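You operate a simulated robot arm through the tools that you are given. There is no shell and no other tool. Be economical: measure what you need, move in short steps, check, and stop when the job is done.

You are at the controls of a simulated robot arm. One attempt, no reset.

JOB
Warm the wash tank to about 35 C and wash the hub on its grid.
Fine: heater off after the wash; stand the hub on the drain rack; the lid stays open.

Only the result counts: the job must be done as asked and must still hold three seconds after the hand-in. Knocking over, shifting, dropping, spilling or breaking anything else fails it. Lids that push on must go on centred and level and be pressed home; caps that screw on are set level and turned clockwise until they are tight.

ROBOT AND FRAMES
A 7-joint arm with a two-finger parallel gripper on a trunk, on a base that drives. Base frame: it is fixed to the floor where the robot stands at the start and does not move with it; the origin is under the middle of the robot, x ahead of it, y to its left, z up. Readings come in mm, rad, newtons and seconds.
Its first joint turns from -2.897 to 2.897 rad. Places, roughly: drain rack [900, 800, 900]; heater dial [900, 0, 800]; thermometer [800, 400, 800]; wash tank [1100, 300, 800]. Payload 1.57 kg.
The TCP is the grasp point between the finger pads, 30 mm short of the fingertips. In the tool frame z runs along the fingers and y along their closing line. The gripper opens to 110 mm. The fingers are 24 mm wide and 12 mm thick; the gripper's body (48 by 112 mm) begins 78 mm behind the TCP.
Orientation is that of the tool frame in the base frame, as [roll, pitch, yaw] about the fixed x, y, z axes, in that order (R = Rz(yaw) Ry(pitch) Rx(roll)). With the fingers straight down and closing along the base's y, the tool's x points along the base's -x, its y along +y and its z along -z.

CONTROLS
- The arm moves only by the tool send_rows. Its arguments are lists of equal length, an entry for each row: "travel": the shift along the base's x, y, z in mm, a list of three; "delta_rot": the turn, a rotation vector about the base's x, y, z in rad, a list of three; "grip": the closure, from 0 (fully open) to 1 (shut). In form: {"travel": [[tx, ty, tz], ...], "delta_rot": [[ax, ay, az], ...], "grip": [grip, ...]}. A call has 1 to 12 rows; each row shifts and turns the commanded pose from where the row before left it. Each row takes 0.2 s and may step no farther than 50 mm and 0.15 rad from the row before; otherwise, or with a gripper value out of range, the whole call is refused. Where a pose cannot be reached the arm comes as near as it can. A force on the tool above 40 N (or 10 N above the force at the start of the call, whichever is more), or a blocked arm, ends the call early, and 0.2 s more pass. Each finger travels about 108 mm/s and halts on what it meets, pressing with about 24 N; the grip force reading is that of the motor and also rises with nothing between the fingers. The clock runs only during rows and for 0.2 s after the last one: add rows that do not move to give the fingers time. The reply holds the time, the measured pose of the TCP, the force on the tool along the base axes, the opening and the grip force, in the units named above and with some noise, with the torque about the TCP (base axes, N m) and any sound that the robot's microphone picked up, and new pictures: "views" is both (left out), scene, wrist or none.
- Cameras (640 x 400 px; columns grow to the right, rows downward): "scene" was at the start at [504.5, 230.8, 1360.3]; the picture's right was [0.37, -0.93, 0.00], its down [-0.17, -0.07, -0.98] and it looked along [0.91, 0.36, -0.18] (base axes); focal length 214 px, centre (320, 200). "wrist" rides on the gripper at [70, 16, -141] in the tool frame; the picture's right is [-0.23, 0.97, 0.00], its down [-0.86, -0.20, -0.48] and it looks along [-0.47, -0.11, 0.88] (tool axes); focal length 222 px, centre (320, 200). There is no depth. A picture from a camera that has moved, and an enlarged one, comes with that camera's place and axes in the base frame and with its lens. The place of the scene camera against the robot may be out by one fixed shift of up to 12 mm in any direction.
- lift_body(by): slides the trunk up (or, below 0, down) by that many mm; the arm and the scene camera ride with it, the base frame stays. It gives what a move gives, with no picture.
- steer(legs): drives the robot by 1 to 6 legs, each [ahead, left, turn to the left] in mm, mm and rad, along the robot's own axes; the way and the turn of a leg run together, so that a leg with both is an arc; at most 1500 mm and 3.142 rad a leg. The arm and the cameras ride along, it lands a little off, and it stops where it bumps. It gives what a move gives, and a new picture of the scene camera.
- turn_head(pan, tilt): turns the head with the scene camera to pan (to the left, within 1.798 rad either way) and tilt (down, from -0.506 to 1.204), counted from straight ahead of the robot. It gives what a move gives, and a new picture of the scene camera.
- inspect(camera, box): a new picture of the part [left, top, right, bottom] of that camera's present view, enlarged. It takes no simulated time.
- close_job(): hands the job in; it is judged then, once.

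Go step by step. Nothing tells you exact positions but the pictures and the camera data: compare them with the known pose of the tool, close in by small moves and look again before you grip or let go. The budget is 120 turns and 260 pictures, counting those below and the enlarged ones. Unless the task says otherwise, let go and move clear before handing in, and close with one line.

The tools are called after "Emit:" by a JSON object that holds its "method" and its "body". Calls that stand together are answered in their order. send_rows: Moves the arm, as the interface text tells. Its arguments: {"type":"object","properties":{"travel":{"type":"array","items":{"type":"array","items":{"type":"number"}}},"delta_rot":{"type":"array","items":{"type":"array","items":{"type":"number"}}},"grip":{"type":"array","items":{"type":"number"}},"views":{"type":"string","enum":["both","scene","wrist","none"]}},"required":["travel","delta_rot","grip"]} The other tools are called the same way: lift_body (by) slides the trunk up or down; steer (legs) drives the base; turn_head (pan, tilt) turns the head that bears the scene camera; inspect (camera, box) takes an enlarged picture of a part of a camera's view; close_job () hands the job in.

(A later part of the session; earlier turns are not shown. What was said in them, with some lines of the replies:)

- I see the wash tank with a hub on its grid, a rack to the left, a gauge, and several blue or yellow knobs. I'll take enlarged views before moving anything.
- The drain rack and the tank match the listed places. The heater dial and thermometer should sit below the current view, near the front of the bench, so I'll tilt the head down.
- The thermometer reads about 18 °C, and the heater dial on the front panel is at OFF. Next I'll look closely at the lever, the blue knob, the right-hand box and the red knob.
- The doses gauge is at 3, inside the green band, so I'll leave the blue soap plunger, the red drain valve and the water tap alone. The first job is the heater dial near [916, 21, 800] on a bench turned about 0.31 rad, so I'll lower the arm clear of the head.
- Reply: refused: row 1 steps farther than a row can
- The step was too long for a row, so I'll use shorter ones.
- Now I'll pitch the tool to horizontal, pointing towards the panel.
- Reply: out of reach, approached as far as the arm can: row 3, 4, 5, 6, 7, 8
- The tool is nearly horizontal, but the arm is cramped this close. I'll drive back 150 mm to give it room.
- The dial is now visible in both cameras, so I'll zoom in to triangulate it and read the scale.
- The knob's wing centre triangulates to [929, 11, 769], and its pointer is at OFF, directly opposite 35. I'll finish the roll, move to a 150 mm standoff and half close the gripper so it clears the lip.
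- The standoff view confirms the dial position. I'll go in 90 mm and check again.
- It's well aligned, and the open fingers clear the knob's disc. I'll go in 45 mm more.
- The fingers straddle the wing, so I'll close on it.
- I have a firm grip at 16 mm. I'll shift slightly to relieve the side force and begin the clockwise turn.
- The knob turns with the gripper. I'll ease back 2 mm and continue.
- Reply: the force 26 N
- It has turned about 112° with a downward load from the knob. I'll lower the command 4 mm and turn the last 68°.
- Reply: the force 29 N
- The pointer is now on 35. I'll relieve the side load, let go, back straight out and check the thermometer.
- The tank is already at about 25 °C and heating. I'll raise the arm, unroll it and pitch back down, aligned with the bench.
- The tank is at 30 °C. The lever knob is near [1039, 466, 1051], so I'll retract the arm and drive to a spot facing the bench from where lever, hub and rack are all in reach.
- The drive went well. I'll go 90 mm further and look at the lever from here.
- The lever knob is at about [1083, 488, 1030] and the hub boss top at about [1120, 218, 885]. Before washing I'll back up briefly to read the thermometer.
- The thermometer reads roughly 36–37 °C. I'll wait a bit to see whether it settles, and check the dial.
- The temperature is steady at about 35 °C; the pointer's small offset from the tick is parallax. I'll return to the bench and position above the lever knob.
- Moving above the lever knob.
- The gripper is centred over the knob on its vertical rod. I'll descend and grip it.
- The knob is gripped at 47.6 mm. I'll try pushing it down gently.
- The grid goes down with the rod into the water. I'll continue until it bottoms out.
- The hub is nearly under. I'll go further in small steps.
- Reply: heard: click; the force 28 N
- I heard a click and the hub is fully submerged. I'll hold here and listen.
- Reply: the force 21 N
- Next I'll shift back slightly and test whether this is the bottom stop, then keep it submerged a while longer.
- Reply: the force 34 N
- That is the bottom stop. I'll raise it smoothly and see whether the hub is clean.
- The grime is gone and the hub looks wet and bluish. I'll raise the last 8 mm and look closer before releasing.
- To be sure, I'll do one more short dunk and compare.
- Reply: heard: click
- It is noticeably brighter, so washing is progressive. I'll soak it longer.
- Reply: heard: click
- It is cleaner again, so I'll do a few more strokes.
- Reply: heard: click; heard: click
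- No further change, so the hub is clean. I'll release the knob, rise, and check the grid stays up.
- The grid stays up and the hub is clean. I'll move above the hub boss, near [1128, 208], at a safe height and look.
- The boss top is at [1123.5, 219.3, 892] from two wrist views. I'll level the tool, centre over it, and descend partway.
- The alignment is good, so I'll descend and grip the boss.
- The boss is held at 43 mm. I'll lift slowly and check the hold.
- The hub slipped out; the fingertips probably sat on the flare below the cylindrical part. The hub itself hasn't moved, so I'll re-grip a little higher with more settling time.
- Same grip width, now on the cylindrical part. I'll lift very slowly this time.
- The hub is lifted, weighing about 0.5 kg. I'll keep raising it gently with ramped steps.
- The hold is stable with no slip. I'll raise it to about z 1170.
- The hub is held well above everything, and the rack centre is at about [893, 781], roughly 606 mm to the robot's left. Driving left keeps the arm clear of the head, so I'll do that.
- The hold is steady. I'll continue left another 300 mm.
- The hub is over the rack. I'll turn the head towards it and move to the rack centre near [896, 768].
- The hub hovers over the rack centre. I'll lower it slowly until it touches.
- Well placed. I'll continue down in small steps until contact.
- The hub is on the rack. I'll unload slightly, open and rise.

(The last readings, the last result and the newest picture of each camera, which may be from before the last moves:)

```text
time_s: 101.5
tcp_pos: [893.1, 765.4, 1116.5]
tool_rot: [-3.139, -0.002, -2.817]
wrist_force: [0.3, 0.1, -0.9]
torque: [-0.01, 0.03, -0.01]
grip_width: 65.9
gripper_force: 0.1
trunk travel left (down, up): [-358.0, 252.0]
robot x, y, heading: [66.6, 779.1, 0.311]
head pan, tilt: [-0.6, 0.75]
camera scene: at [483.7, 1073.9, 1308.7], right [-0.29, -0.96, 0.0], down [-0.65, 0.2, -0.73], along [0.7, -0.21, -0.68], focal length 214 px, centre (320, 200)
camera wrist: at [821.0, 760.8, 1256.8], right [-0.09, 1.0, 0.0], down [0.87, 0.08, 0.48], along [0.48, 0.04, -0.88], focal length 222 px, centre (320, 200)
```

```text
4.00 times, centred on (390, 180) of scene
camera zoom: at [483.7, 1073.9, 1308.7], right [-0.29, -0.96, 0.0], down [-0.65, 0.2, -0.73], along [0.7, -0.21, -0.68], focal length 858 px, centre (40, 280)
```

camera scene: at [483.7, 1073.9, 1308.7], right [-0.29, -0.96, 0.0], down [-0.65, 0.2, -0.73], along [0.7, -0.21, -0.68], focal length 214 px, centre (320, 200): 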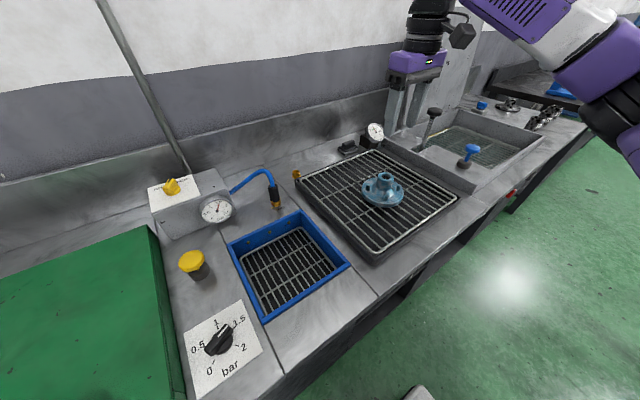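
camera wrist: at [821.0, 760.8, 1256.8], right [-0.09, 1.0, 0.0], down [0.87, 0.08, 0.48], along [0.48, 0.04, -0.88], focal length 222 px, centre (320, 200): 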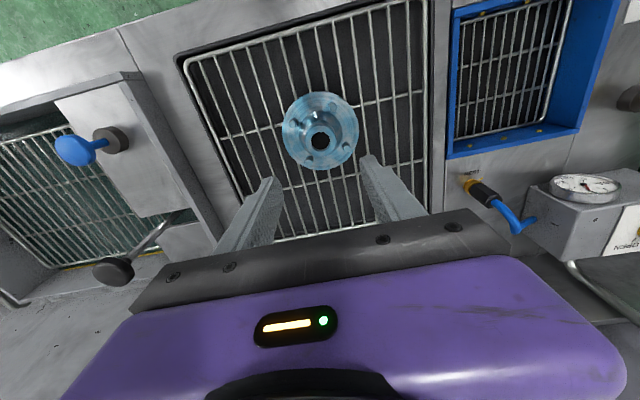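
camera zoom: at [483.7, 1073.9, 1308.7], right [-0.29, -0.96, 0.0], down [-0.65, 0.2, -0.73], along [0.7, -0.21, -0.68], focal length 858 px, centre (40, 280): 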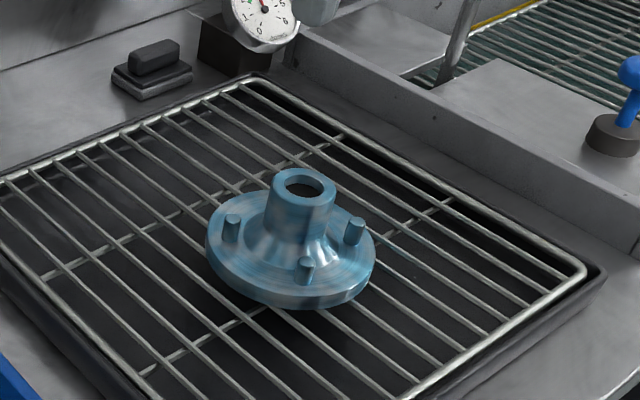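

The hub stands cleanly on the rack. Now for the heater: I'll retract the arm and drive back to the earlier dial position.

Emit:
{"method": "send_rows", "body": {"travel": [[0, 0, 40], [-30, -10, 25], [-40, -13, 0], [-40, -13, 0], [-30, -10, 0]], "delta_rot": [[0, 0, 0], [0, 0, 0], [0, 0, 0], [0, 0, 0], [0, 0, 0]], "grip": [0.55, 0.55, 0.55, 0.55, 0.55], "views": "none"}}

Emit:
{"method": "steer", "body": {"legs": [[-445, 0, 0], [0, -675, 0], [0, 0, -0.311]]}}

Emit:
{"method": "turn_head", "body": {"pan": 0.1, "tilt": 0.75}}

```text
time_s: 102.7
tcp_pos: [755.6, 719.1, 1182.0]
tool_rot: [-3.14, -0.002, -2.815]
wrist_force: [-0.2, 0.3, -0.3]
torque: [-0.04, 0.03, 0.02]
grip_width: 49.6
gripper_force: 0.0
trunk travel left (down, up): [-358.0, 252.0]
robot x, y, heading: [64.6, 777.6, 0.307]
head pan, tilt: [-0.6, 0.75]
```

```text
time_s: 109.7
tcp_pos: [494.7, -265.2, 1181.2]
tool_rot: [-3.14, -0.002, -3.126]
wrist_force: [-0.7, -0.2, 0.4]
torque: [-0.01, 0.04, -0.03]
grip_width: 49.3
gripper_force: 0.1
trunk travel left (down, up): [-358.0, 252.0]
robot x, y, heading: [-140.6, -0.0, -0.003]
head pan, tilt: [-0.6, 0.75]
camera scene: at [343.5, 153.3, 1308.9], right [-0.56, -0.83, 0.0], down [-0.56, 0.38, -0.73], along [0.6, -0.41, -0.68], focal length 214 px, centre (320, 200)
```

scene: 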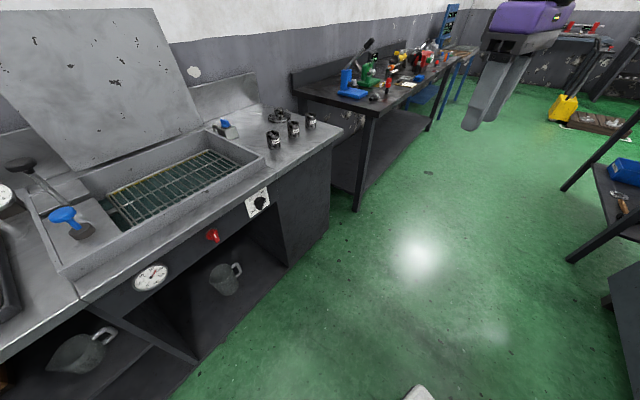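

```text
time_s: 110.8
tcp_pos: [496.2, -264.0, 1182.1]
tool_rot: [-3.141, -0.003, -3.126]
wrist_force: [-0.4, 0.4, -0.3]
torque: [0.0, 0.02, 0.0]
grip_width: 49.5
gripper_force: 0.0
trunk travel left (down, up): [-358.0, 252.0]
robot x, y, heading: [-142.0, 5.9, 0.002]
head pan, tilt: [0.099, 0.75]
camera scene: at [357.5, 208.3, 1308.9], right [0.1, -0.99, 0.0], down [-0.68, -0.07, -0.73], along [0.73, 0.07, -0.68], focal length 214 px, centre (320, 200)
```

scene: 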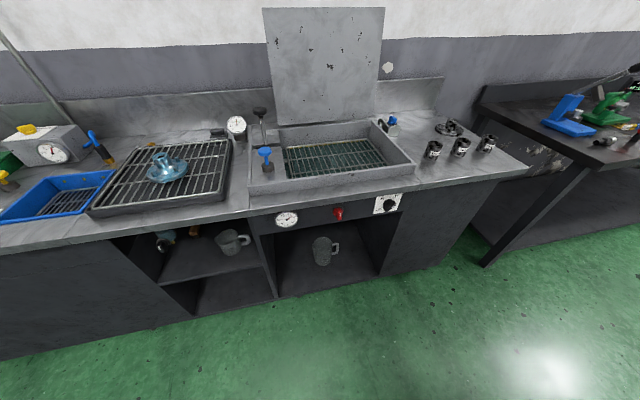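

The tank is still held at about 35, and the hub is fine on the rack. I'll reorient the tool towards the dial.

Emit:
{"method": "send_rows", "body": {"travel": [[34, 34, 0], [34, 34, 0], [34, 34, 0], [34, 34, 0], [34, 34, 0], [34, 34, 0], [0, 0, 0], [0, 0, 0], [0, 0, 0], [0, 0, 0], [0, 0, 0], [0, 0, 0]], "delta_rot": [[0, 0, 0.05], [0, 0, 0.05], [0, 0, 0.05], [0, 0, 0.05], [0, 0, 0.05], [0, 0, 0.05], [0.044, -0.136, 0], [0.044, -0.136, 0], [0.044, -0.136, 0], [0.044, -0.136, 0], [0.044, -0.136, 0], [0.044, -0.136, 0]], "grip": [0.55, 0.55, 0.55, 0.55, 0.55, 0.55, 0.55, 0.55, 0.55, 0.55, 0.55, 0.55], "views": "none"}}

Emit:
{"method": "send_rows", "body": {"travel": [[0, 0, 0], [0, 0, 0], [0, 0, 0], [0, 0, 0], [0, 0, 0], [0, 0, -40], [0, 0, -40], [0, 0, -40], [0, 0, -40], [0, 0, -40], [0, 0, -40]], "delta_rot": [[0.044, -0.136, 0], [0.044, -0.136, 0], [0.044, -0.136, 0], [0.044, -0.136, 0], [0.044, -0.136, 0], [0.125, 0.04, 0], [0.125, 0.04, 0], [0.125, 0.04, 0], [0.125, 0.04, 0], [0.125, 0.04, 0], [0.125, 0.04, 0]], "grip": [0.55, 0.55, 0.55, 0.55, 0.55, 0.55, 0.55, 0.55, 0.55, 0.55, 0.55], "views": "both"}}

```text
time_s: 113.4
tcp_pos: [699.6, -60.6, 1182.1]
tool_rot: [-3.137, 0.858, -2.824]
wrist_force: [-0.5, 0.1, 0.4]
torque: [-0.02, 0.04, 0.0]
grip_width: 49.3
gripper_force: 0.0
trunk travel left (down, up): [-358.0, 252.0]
robot x, y, heading: [-142.4, 3.8, 0.003]
head pan, tilt: [0.099, 0.75]
```

```text
time_s: 115.8
tcp_pos: [697.9, -60.1, 940.3]
tool_rot: [1.57, 0.785, 1.882]
wrist_force: [0.2, -0.1, 0.8]
torque: [-0.03, -0.03, -0.01]
grip_width: 49.3
gripper_force: 0.1
trunk travel left (down, up): [-358.0, 252.0]
robot x, y, heading: [-145.8, 1.5, 0.003]
head pan, tilt: [0.099, 0.75]
camera scene: at [357.4, 208.4, 1309.0], right [0.1, -0.99, 0.0], down [-0.68, -0.07, -0.73], along [0.73, 0.07, -0.68], focal length 214 px, centre (320, 200)
camera wrist: at [545.0, -45.3, 901.9], right [-0.16, 0.5, 0.85], down [-0.23, -0.86, 0.46], along [0.96, -0.12, 0.25], focal length 222 px, centre (320, 200)
```

scene: 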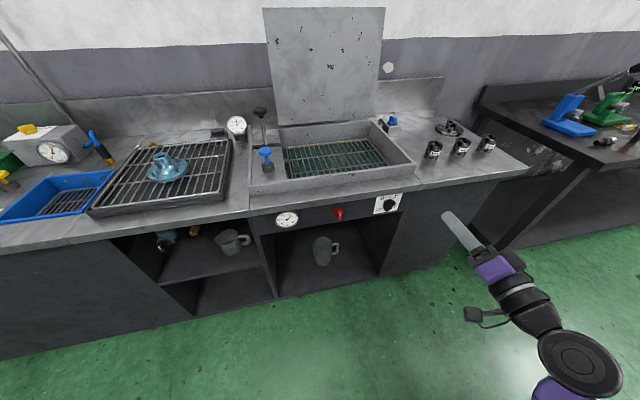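
wrist: 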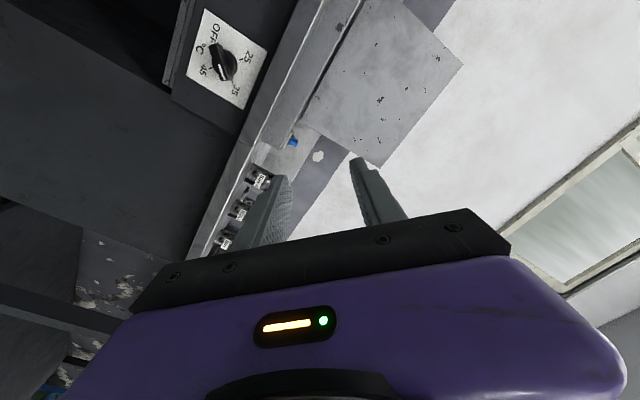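

Moving to the standoff used before, in front of the dial.

Emit:
{"method": "send_rows", "body": {"travel": [[20, 7, -35.4], [20, 7, -35.4], [20, 7, -35.4], [20, 7, -35.4], [20, 7, -35.4]], "delta_rot": [[0, 0, 0], [0, 0, 0], [0, 0, 0], [0, 0, 0], [0, 0, 0]], "grip": [0.55, 0.55, 0.55, 0.55, 0.55], "views": "wrist"}}

Emit:
{"method": "inspect", "body": {"camera": "wrist", "box": [240, 70, 400, 230]}}

Emit:
{"method": "inspect", "body": {"camera": "scene", "box": [267, 205, 307, 230]}}

```text
time_s: 117.0
tcp_pos: [798.4, -25.0, 764.9]
tool_rot: [1.567, 0.786, 1.88]
wrist_force: [0.3, -0.3, 0.2]
torque: [-0.03, 0.0, 0.05]
grip_width: 49.4
gripper_force: 0.0
trunk travel left (down, up): [-358.0, 252.0]
robot x, y, heading: [-142.4, 5.5, -0.001]
head pan, tilt: [0.099, 0.75]
camera wrist: at [643.8, -9.4, 725.8], right [-0.16, 0.5, 0.85], down [-0.23, -0.86, 0.46], along [0.96, -0.12, 0.25], focal length 222 px, centre (320, 200)
```

wrist: 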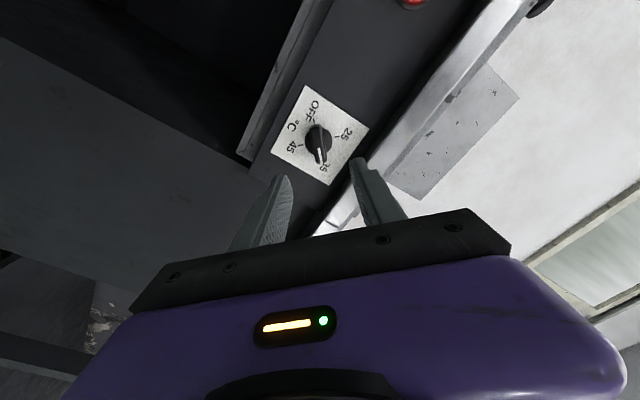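

```text
2.50 times, centred on (320, 150) of wrist
camera zoom: at [643.8, -9.4, 725.8], right [-0.16, 0.5, 0.85], down [-0.23, -0.86, 0.46], along [0.96, -0.12, 0.25], focal length 555 px, centre (320, 325)
```

zoom: 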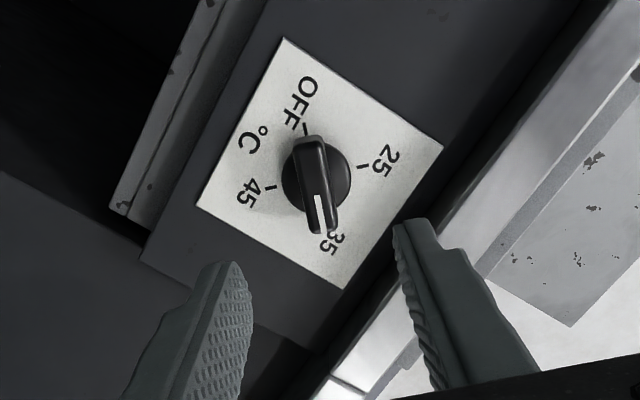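

```text
16.00 times, centred on (287, 218) of scene
camera zoom: at [357.3, 208.4, 1309.0], right [0.1, -0.99, 0.0], down [-0.68, -0.07, -0.73], along [0.73, 0.07, -0.68], focal length 3432 px, centre (848, -80)
```

zoom: 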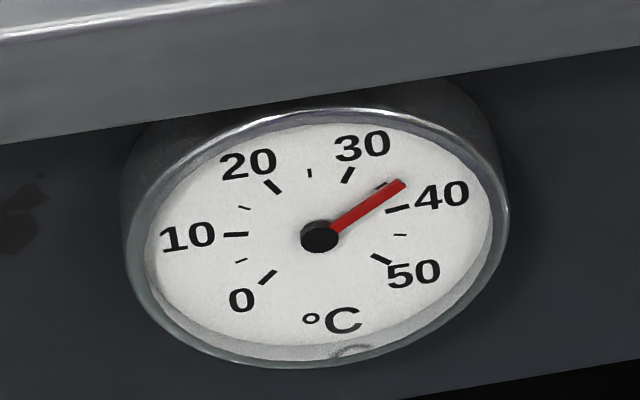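

The temperature still reads 35, and the knob sits as expected. I'll advance straight in.

Emit:
{"method": "send_rows", "body": {"travel": [[40, 12.8, 0], [40, 12.8, -1], [22, 7, 0], [12.5, 4, 0]], "delta_rot": [[0, 0, 0], [0, 0, 0], [0, 0, 0], [0, 0, 0]], "grip": [0.55, 0.55, 0.55, 0.55], "views": "wrist"}}

Emit:
{"method": "inspect", "body": {"camera": "wrist", "box": [240, 110, 400, 230]}}

```text
time_s: 118.0
tcp_pos: [913.6, 11.4, 764.4]
tool_rot: [1.568, 0.786, 1.882]
wrist_force: [0.1, 0.7, 0.9]
torque: [0.0, 0.01, 0.01]
grip_width: 49.6
gripper_force: 0.0
trunk travel left (down, up): [-358.0, 252.0]
robot x, y, heading: [-145.0, 2.4, -0.001]
head pan, tilt: [0.099, 0.75]
camera wrist: at [759.2, 26.9, 725.3], right [-0.16, 0.5, 0.85], down [-0.23, -0.86, 0.46], along [0.96, -0.12, 0.25], focal length 222 px, centre (320, 200)
```

wrist: 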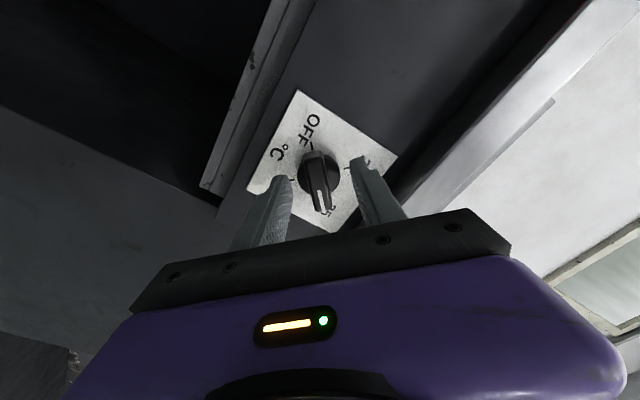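

```text
3.33 times, centred on (320, 170) of wrist
camera zoom: at [759.2, 26.9, 725.3], right [-0.16, 0.5, 0.85], down [-0.23, -0.86, 0.46], along [0.96, -0.12, 0.25], focal length 740 px, centre (320, 300)
```

zoom: 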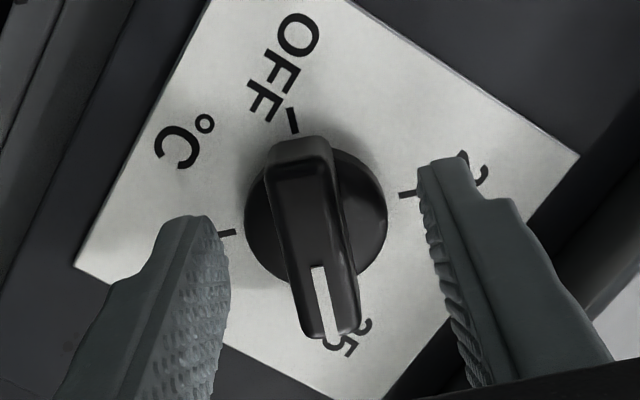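

Straddled. I'll nudge slightly and close.

Emit:
{"method": "send_rows", "body": {"travel": [[0.2, -0.8, -1.2], [0, 0, 0], [0, 0, 0], [0, 0, 0]], "delta_rot": [[0, 0, 0], [0, 0, 0], [0, 0, 0], [0, 0, 0]], "grip": [0.55, 0.8, 1, 1], "views": "none"}}

```text
time_s: 119.0
tcp_pos: [912.9, 10.6, 762.8]
tool_rot: [1.568, 0.785, 1.879]
wrist_force: [3.6, -0.4, -2.1]
torque: [0.12, -0.4, -0.1]
grip_width: 15.7
gripper_force: 31.5
trunk travel left (down, up): [-358.0, 252.0]
robot x, y, heading: [-141.4, 1.7, 0.007]
head pan, tilt: [0.099, 0.75]
```

The grip is good with low side forces. Turning counter-clockwise towards OFF.

Emit:
{"method": "send_rows", "body": {"travel": [[0, 0, 0], [0, 0, 0], [0, 0, 0], [0, 0, 0], [0, 0, 0], [0, 0, 0], [0, 0, 0], [0, 0, 0]], "delta_rot": [[-0.133, -0.043, 0], [-0.133, -0.043, 0], [-0.133, -0.043, 0], [-0.133, -0.043, 0], [-0.133, -0.043, 0], [-0.133, -0.043, 0], [-0.133, -0.043, 0], [-0.133, -0.043, 0]], "grip": [1, 1, 1, 1, 1, 1, 1, 1], "views": "wrist"}}

```text
time_s: 120.8
tcp_pos: [914.6, 7.2, 762.0]
tool_rot: [-1.567, 1.237, -1.26]
wrist_force: [16.2, -18.9, -9.7]
torque: [0.12, -0.09, 0.03]
grip_width: 15.9
gripper_force: 31.3
trunk travel left (down, up): [-358.0, 252.0]
robot x, y, heading: [-141.5, 4.1, 0.004]
head pan, tilt: [0.099, 0.75]
camera wrist: at [780.8, -41.8, 690.1], right [-0.3, 0.95, -0.1], down [-0.49, -0.06, 0.87], along [0.82, 0.31, 0.48], focal length 222 px, centre (320, 200)
```

wrist: 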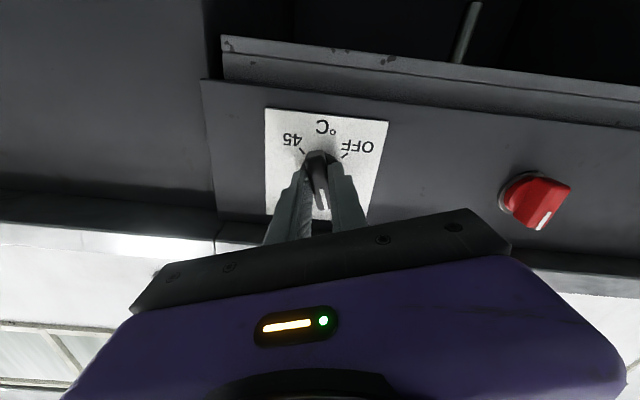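

Relieving the side load and continuing the turn.

Emit:
{"method": "send_rows", "body": {"travel": [[1, -2.5, -1], [0, 0, 0], [0, 0, 0], [0, 0, 0], [0, 0, 0], [0, 0, 0], [0, 0, 0]], "delta_rot": [[-0.133, -0.043, 0], [-0.133, -0.043, 0], [-0.133, -0.043, 0], [-0.133, -0.043, 0], [-0.133, -0.043, 0], [-0.133, -0.043, 0], [-0.133, -0.043, 0]], "grip": [1, 1, 1, 1, 1, 1, 1], "views": "none"}}

```text
time_s: 122.4
tcp_pos: [914.8, 6.1, 763.0]
tool_rot: [-1.568, 0.467, -1.26]
wrist_force: [-2.0, -21.5, 9.8]
torque: [0.07, 0.01, -0.26]
grip_width: 15.8
gripper_force: 31.5
out of reach, approached as far as the arm can: row 6, 7
trunk travel left (down, up): [-358.0, 252.0]
robot x, y, heading: [-142.3, 0.6, 0.005]
head pan, tilt: [0.099, 0.75]
```

The arm hit a joint limit with the knob partly turned. I'll release, back off 70 mm and roll the tool 180° the other way, since the wing is symmetric, then re-grip.

Emit:
{"method": "send_rows", "body": {"travel": [[0, 0, 0], [0, 0, 0], [0, 0, 0], [-33, -10.7, 0], [-33, -10.7, 0]], "delta_rot": [[0, 0, 0], [0, 0, 0], [0, 0, 0], [0, 0, 0], [0, 0, 0]], "grip": [0.55, 0.55, 0.55, 0.55, 0.55], "views": "wrist"}}

Emit:
{"method": "inspect", "body": {"camera": "wrist", "box": [240, 90, 400, 230]}}

```text
time_s: 123.6
tcp_pos: [848.7, -13.2, 762.7]
tool_rot: [-1.569, 0.469, -1.253]
wrist_force: [0.7, -0.2, -0.2]
torque: [0.02, -0.05, -0.01]
grip_width: 49.3
gripper_force: 0.0
trunk travel left (down, up): [-358.0, 252.0]
robot x, y, heading: [-140.4, 3.3, 0.003]
head pan, tilt: [0.099, 0.75]
camera wrist: at [729.2, -108.6, 714.9], right [-0.2, 0.61, -0.77], down [-0.66, 0.49, 0.56], along [0.72, 0.62, 0.31], focal length 222 px, centre (320, 200)
```

wrist: 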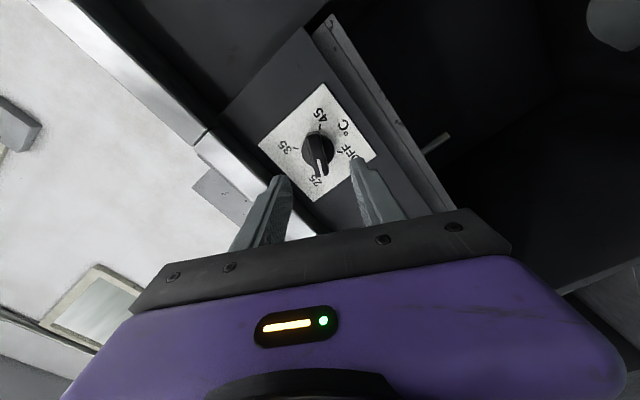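

```text
2.86 times, centred on (320, 160) of wrist
camera zoom: at [729.2, -108.6, 714.9], right [-0.2, 0.61, -0.77], down [-0.66, 0.49, 0.56], along [0.72, 0.62, 0.31], focal length 635 px, centre (320, 314)
```

zoom: 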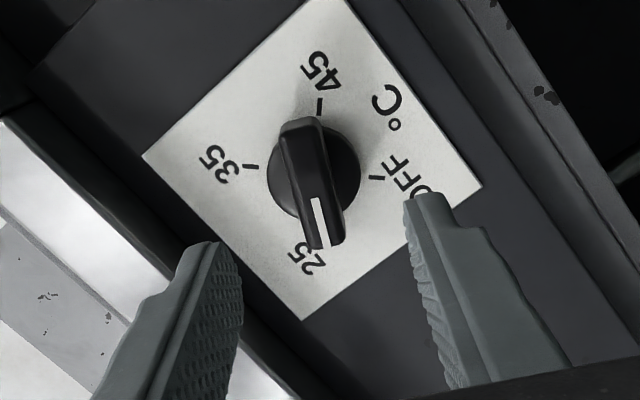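

The pointer is now just past 25. Rolling the tool +180°.

Emit:
{"method": "send_rows", "body": {"travel": [[-20, -6, 0], [0, 0, 0], [0, 0, 0], [0, 0, 0], [0, 0, 0], [0, 0, 0], [0, 0, 0], [0, 0, 0], [0, 0, 0], [0, 0, 0], [0, 0, 0], [0, 0, 0]], "delta_rot": [[0.1358, 0.044, 0], [0.1358, 0.044, 0], [0.1358, 0.044, 0], [0.1358, 0.044, 0], [0.1358, 0.044, 0], [0.1358, 0.044, 0], [0.1358, 0.044, 0], [0.1358, 0.044, 0], [0.1358, 0.044, 0], [0.1358, 0.044, 0], [0.1358, 0.044, 0], [0.1358, 0.044, 0]], "grip": [0.55, 0.55, 0.55, 0.55, 0.55, 0.55, 0.55, 0.55, 0.55, 0.55, 0.55, 0.55], "views": "none"}}

Emit:
{"method": "send_rows", "body": {"travel": [[0, 0, 0], [0, 0, 0], [0, 0, 0], [0, 0, 0], [0, 0, 0], [0, 0, 0], [0, 0, 0], [0, 0, 0], [0, 0, 0], [0, 0, 0]], "delta_rot": [[0.1358, 0.044, 0], [0.1358, 0.044, 0], [0.1358, 0.044, 0], [0.1358, 0.044, 0], [0.1358, 0.044, 0], [0.1358, 0.044, 0], [0.1358, 0.044, 0], [0.1358, 0.044, 0], [0.1358, 0.044, 0], [0.1358, 0.044, 0]], "grip": [0.55, 0.55, 0.55, 0.55, 0.55, 0.55, 0.55, 0.55, 0.55, 0.55], "views": "both"}}

Emit:
{"method": "inspect", "body": {"camera": "wrist", "box": [240, 90, 400, 230]}}

```text
time_s: 126.2
tcp_pos: [828.0, -19.1, 762.4]
tool_rot: [1.572, 0.955, 1.881]
wrist_force: [0.8, -1.0, 0.5]
torque: [-0.01, 0.0, 0.0]
grip_width: 49.5
gripper_force: 0.1
trunk travel left (down, up): [-358.0, 252.0]
robot x, y, heading: [-142.3, 2.0, -0.001]
head pan, tilt: [0.099, 0.75]
```

```text
time_s: 128.4
tcp_pos: [829.0, -20.5, 762.4]
tool_rot: [1.573, -0.47, 1.884]
wrist_force: [0.1, -0.5, 0.4]
torque: [0.0, 0.02, 0.04]
grip_width: 49.4
gripper_force: 0.0
trunk travel left (down, up): [-358.0, 252.0]
robot x, y, heading: [-141.5, 3.9, 0.003]
head pan, tilt: [0.099, 0.75]
camera scene: at [357.5, 208.4, 1308.9], right [0.1, -0.99, 0.0], down [-0.68, -0.07, -0.73], along [0.73, 0.07, -0.68], focal length 214 px, centre (320, 200)
camera wrist: at [676.3, -10.4, 807.8], right [0.2, -0.61, 0.77], down [-0.25, -0.79, -0.56], along [0.95, -0.08, -0.31], focal length 222 px, centre (320, 200)
```

scene: 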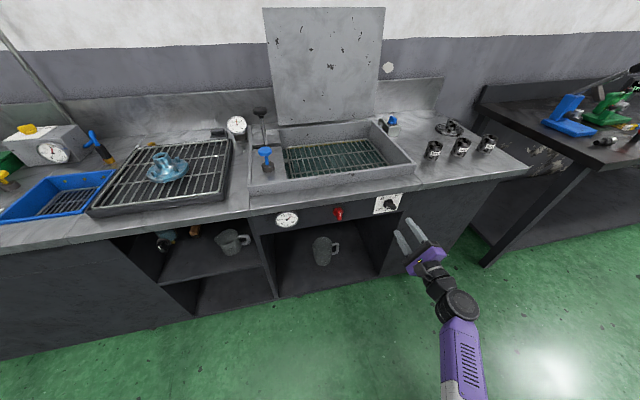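
wrist: 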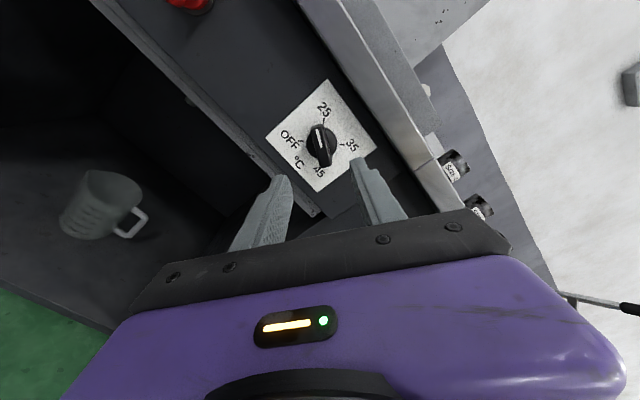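

```text
2.86 times, centred on (320, 160) of wrist
camera zoom: at [676.3, -10.4, 807.8], right [0.2, -0.61, 0.77], down [-0.25, -0.79, -0.56], along [0.95, -0.08, -0.31], focal length 635 px, centre (320, 314)
```

zoom: 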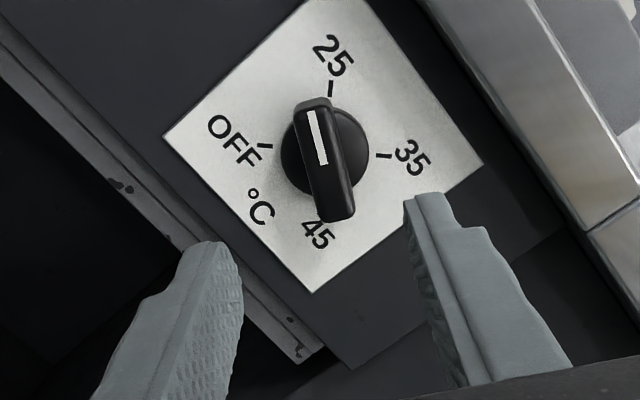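

Now exactly opposite, so I'll advance to grip.

Emit:
{"method": "send_rows", "body": {"travel": [[38, 13, 0.6], [30, 10, 0.5], [17, 6, 0.5], [0, 0, 0], [0, 0, 0], [0, 0, 0]], "delta_rot": [[0, 0, 0], [0, 0, 0], [0, 0, 0], [0, 0, 0], [0, 0, 0], [0, 0, 0]], "grip": [0.55, 0.55, 0.55, 0.8, 1, 1], "views": "wrist"}}

Emit:
{"method": "inspect", "body": {"camera": "wrist", "box": [240, 110, 400, 230]}}

```text
time_s: 129.8
tcp_pos: [915.7, 10.3, 764.7]
tool_rot: [1.572, -0.466, 1.883]
wrist_force: [6.9, -2.3, 5.3]
torque: [-0.03, 0.1, -0.02]
grip_width: 16.2
gripper_force: 31.5
trunk travel left (down, up): [-358.0, 252.0]
robot x, y, heading: [-138.7, 3.8, -0.002]
head pan, tilt: [0.099, 0.75]
camera wrist: at [763.1, 19.1, 810.6], right [0.2, -0.61, 0.77], down [-0.25, -0.79, -0.56], along [0.95, -0.08, -0.31], focal length 222 px, centre (320, 200)
```

wrist: 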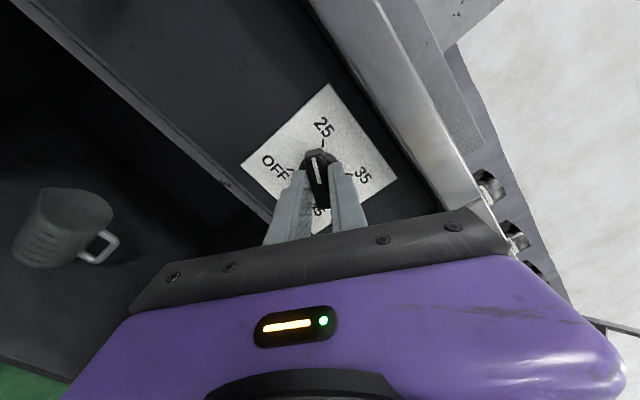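

```text
3.33 times, centred on (320, 170) of wrist
camera zoom: at [763.1, 19.1, 810.6], right [0.2, -0.61, 0.77], down [-0.25, -0.79, -0.56], along [0.95, -0.08, -0.31], focal length 740 px, centre (320, 300)
```

zoom: 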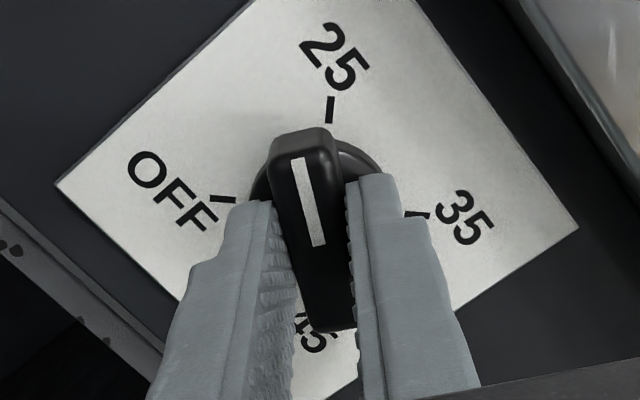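

Gripped. Turning the remaining 72° counter-clockwise to OFF.

Emit:
{"method": "send_rows", "body": {"travel": [[0, 0, 0], [0, 0, 0], [0, 0, 0], [0, 0, 0], [0, 0, 0], [0, 0, 0], [0, 0, 0], [0, 0, 0], [0, 0, 0]], "delta_rot": [[-0.1322, -0.0428, 0], [-0.1322, -0.0428, 0], [-0.1322, -0.0428, 0], [-0.1322, -0.0428, 0], [-0.1322, -0.0428, 0], [-0.1322, -0.0428, 0], [-0.1322, -0.0428, 0], [-0.1322, -0.0428, 0], [-0.1322, -0.0428, 0]], "grip": [1, 1, 1, 1, 1, 1, 1, 1, 1], "views": "wrist"}}

Emit:
{"method": "inspect", "body": {"camera": "wrist", "box": [240, 110, 400, 230]}}

```text
time_s: 131.8
tcp_pos: [913.9, 10.0, 764.1]
tool_rot: [1.572, 0.784, 1.883]
wrist_force: [18.3, 0.3, 8.5]
torque: [0.19, -0.61, -0.23]
grip_width: 15.9
gripper_force: 31.8
trunk travel left (down, up): [-358.0, 252.0]
robot x, y, heading: [-146.1, 5.3, -0.001]
head pan, tilt: [0.099, 0.75]
camera wrist: at [759.3, 24.4, 725.1], right [-0.16, 0.5, 0.85], down [-0.23, -0.86, 0.46], along [0.96, -0.12, 0.25], focal length 222 px, centre (320, 200)
```

wrist: 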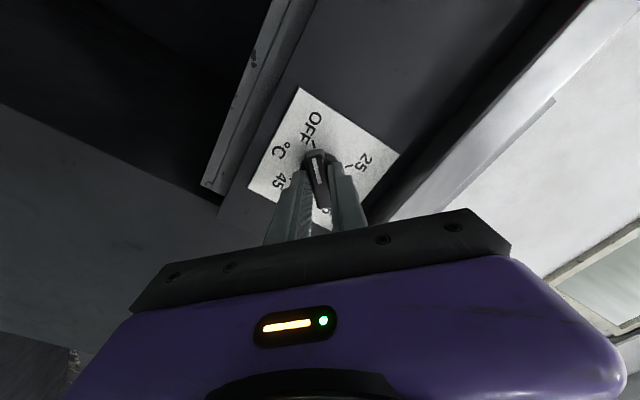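

```text
3.33 times, centred on (320, 170) of wrist
camera zoom: at [759.3, 24.4, 725.1], right [-0.16, 0.5, 0.85], down [-0.23, -0.86, 0.46], along [0.96, -0.12, 0.25], focal length 740 px, centre (320, 300)
```

zoom: 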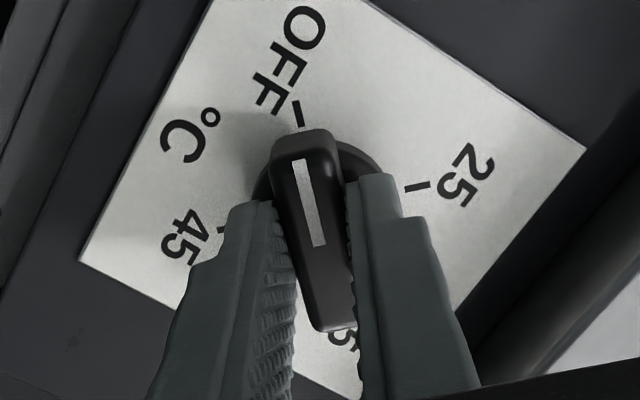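

The pointer is on OFF. I'll release and back out.

Emit:
{"method": "send_rows", "body": {"travel": [[0.5, 0, 0.5], [0, 0, 0], [0, 0, 0], [-28.5, -9.2, 0], [-38, -12.3, 0], [-38, -12.3, 0], [-38, -12.3, 0]], "delta_rot": [[0, 0, 0], [0, 0, 0], [0, 0, 0], [0, 0, 0], [0, 0, 0], [0, 0, 0], [0, 0, 0]], "grip": [1, 0.6, 0.55, 0.55, 0.55, 0.55, 0.55], "views": "both"}}

Emit:
{"method": "inspect", "body": {"camera": "scene", "box": [265, 185, 415, 235]}}

Emit:
{"method": "inspect", "body": {"camera": "scene", "box": [360, 185, 410, 220]}}

Emit:
{"method": "inspect", "body": {"camera": "scene", "box": [80, 90, 400, 220]}}

```text
time_s: 133.4
tcp_pos: [770.6, -36.3, 761.9]
tool_rot: [1.57, 0.784, 1.884]
wrist_force: [-0.3, 0.1, -0.5]
torque: [-0.01, 0.0, 0.01]
grip_width: 49.7
gripper_force: 0.0
trunk travel left (down, up): [-358.0, 252.0]
robot x, y, heading: [-142.5, 5.8, 0.004]
head pan, tilt: [0.099, 0.75]
camera scene: at [357.7, 208.6, 1308.8], right [0.1, -0.99, 0.0], down [-0.68, -0.07, -0.73], along [0.73, 0.07, -0.68], focal length 214 px, centre (320, 200)
camera wrist: at [616.9, -20.7, 724.5], right [-0.16, 0.5, 0.85], down [-0.23, -0.86, 0.46], along [0.96, -0.12, 0.25], focal length 222 px, centre (320, 200)
```

scene: 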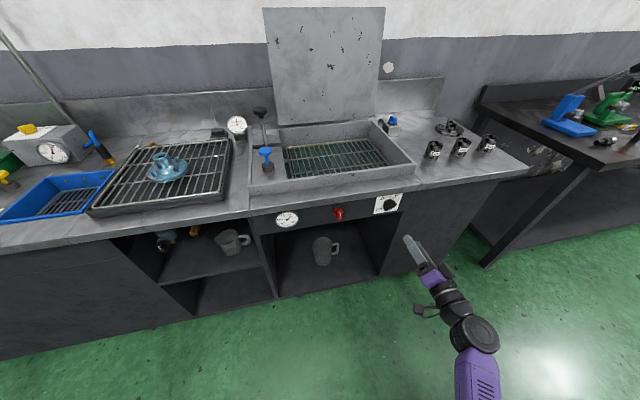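
wrist: 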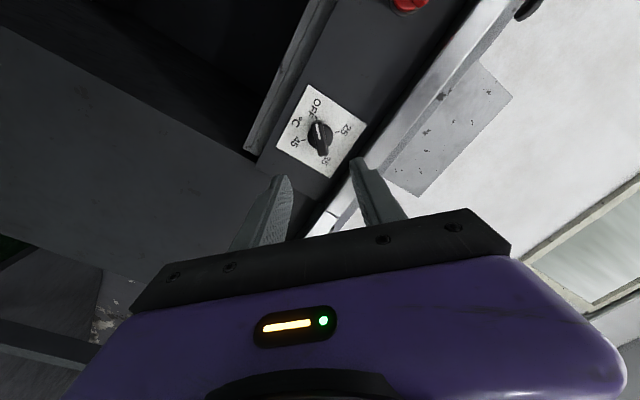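

```text
4.27 times, centred on (340, 210) of scene
camera zoom: at [357.7, 208.6, 1308.8], right [0.1, -0.99, 0.0], down [-0.68, -0.07, -0.73], along [0.73, 0.07, -0.68], focal length 915 px, centre (235, 157)
```

zoom: 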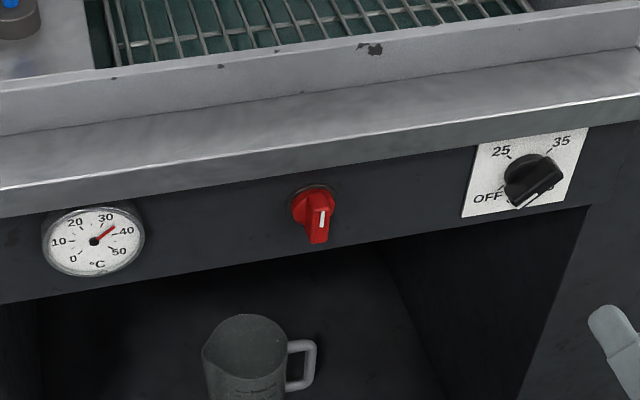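

```text
11.43 times, centred on (385, 202) of scene
camera zoom: at [357.7, 208.6, 1308.8], right [0.1, -0.99, 0.0], down [-0.68, -0.07, -0.73], along [0.73, 0.07, -0.68], focal length 2451 px, centre (-423, 171)
```

zoom: 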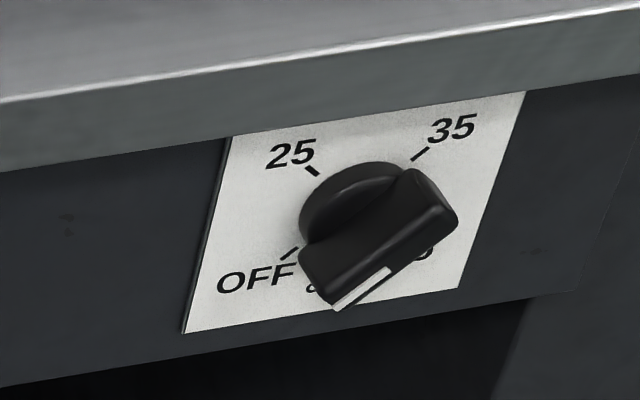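

```text
2.00 times, centred on (240, 155) of scene
camera zoom: at [357.7, 208.6, 1308.8], right [0.1, -0.99, 0.0], down [-0.68, -0.07, -0.73], along [0.73, 0.07, -0.68], focal length 429 px, centre (480, 290)
```

zoom: 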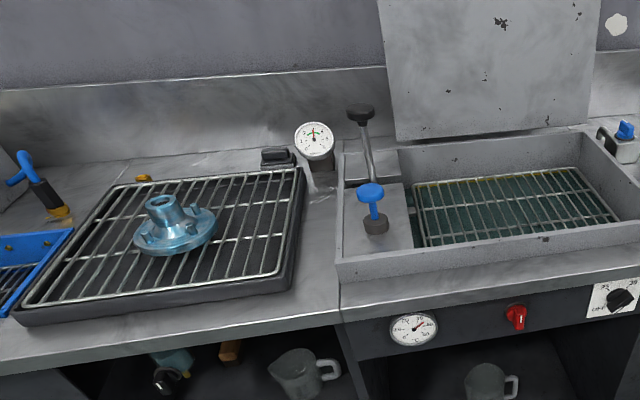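

The hub is washed and standing on the drain rack, the heater is back at OFF, the lid is open, and the arm is clear. Handing in now.

Emit:
{"method": "close_job", "body": {}}

```text
The job is handed in.
```

The tank was warmed to about 35 °C and the hub washed on its grid and stood on the drain rack. The heater is off, the lid was left open, and the job is handed in.
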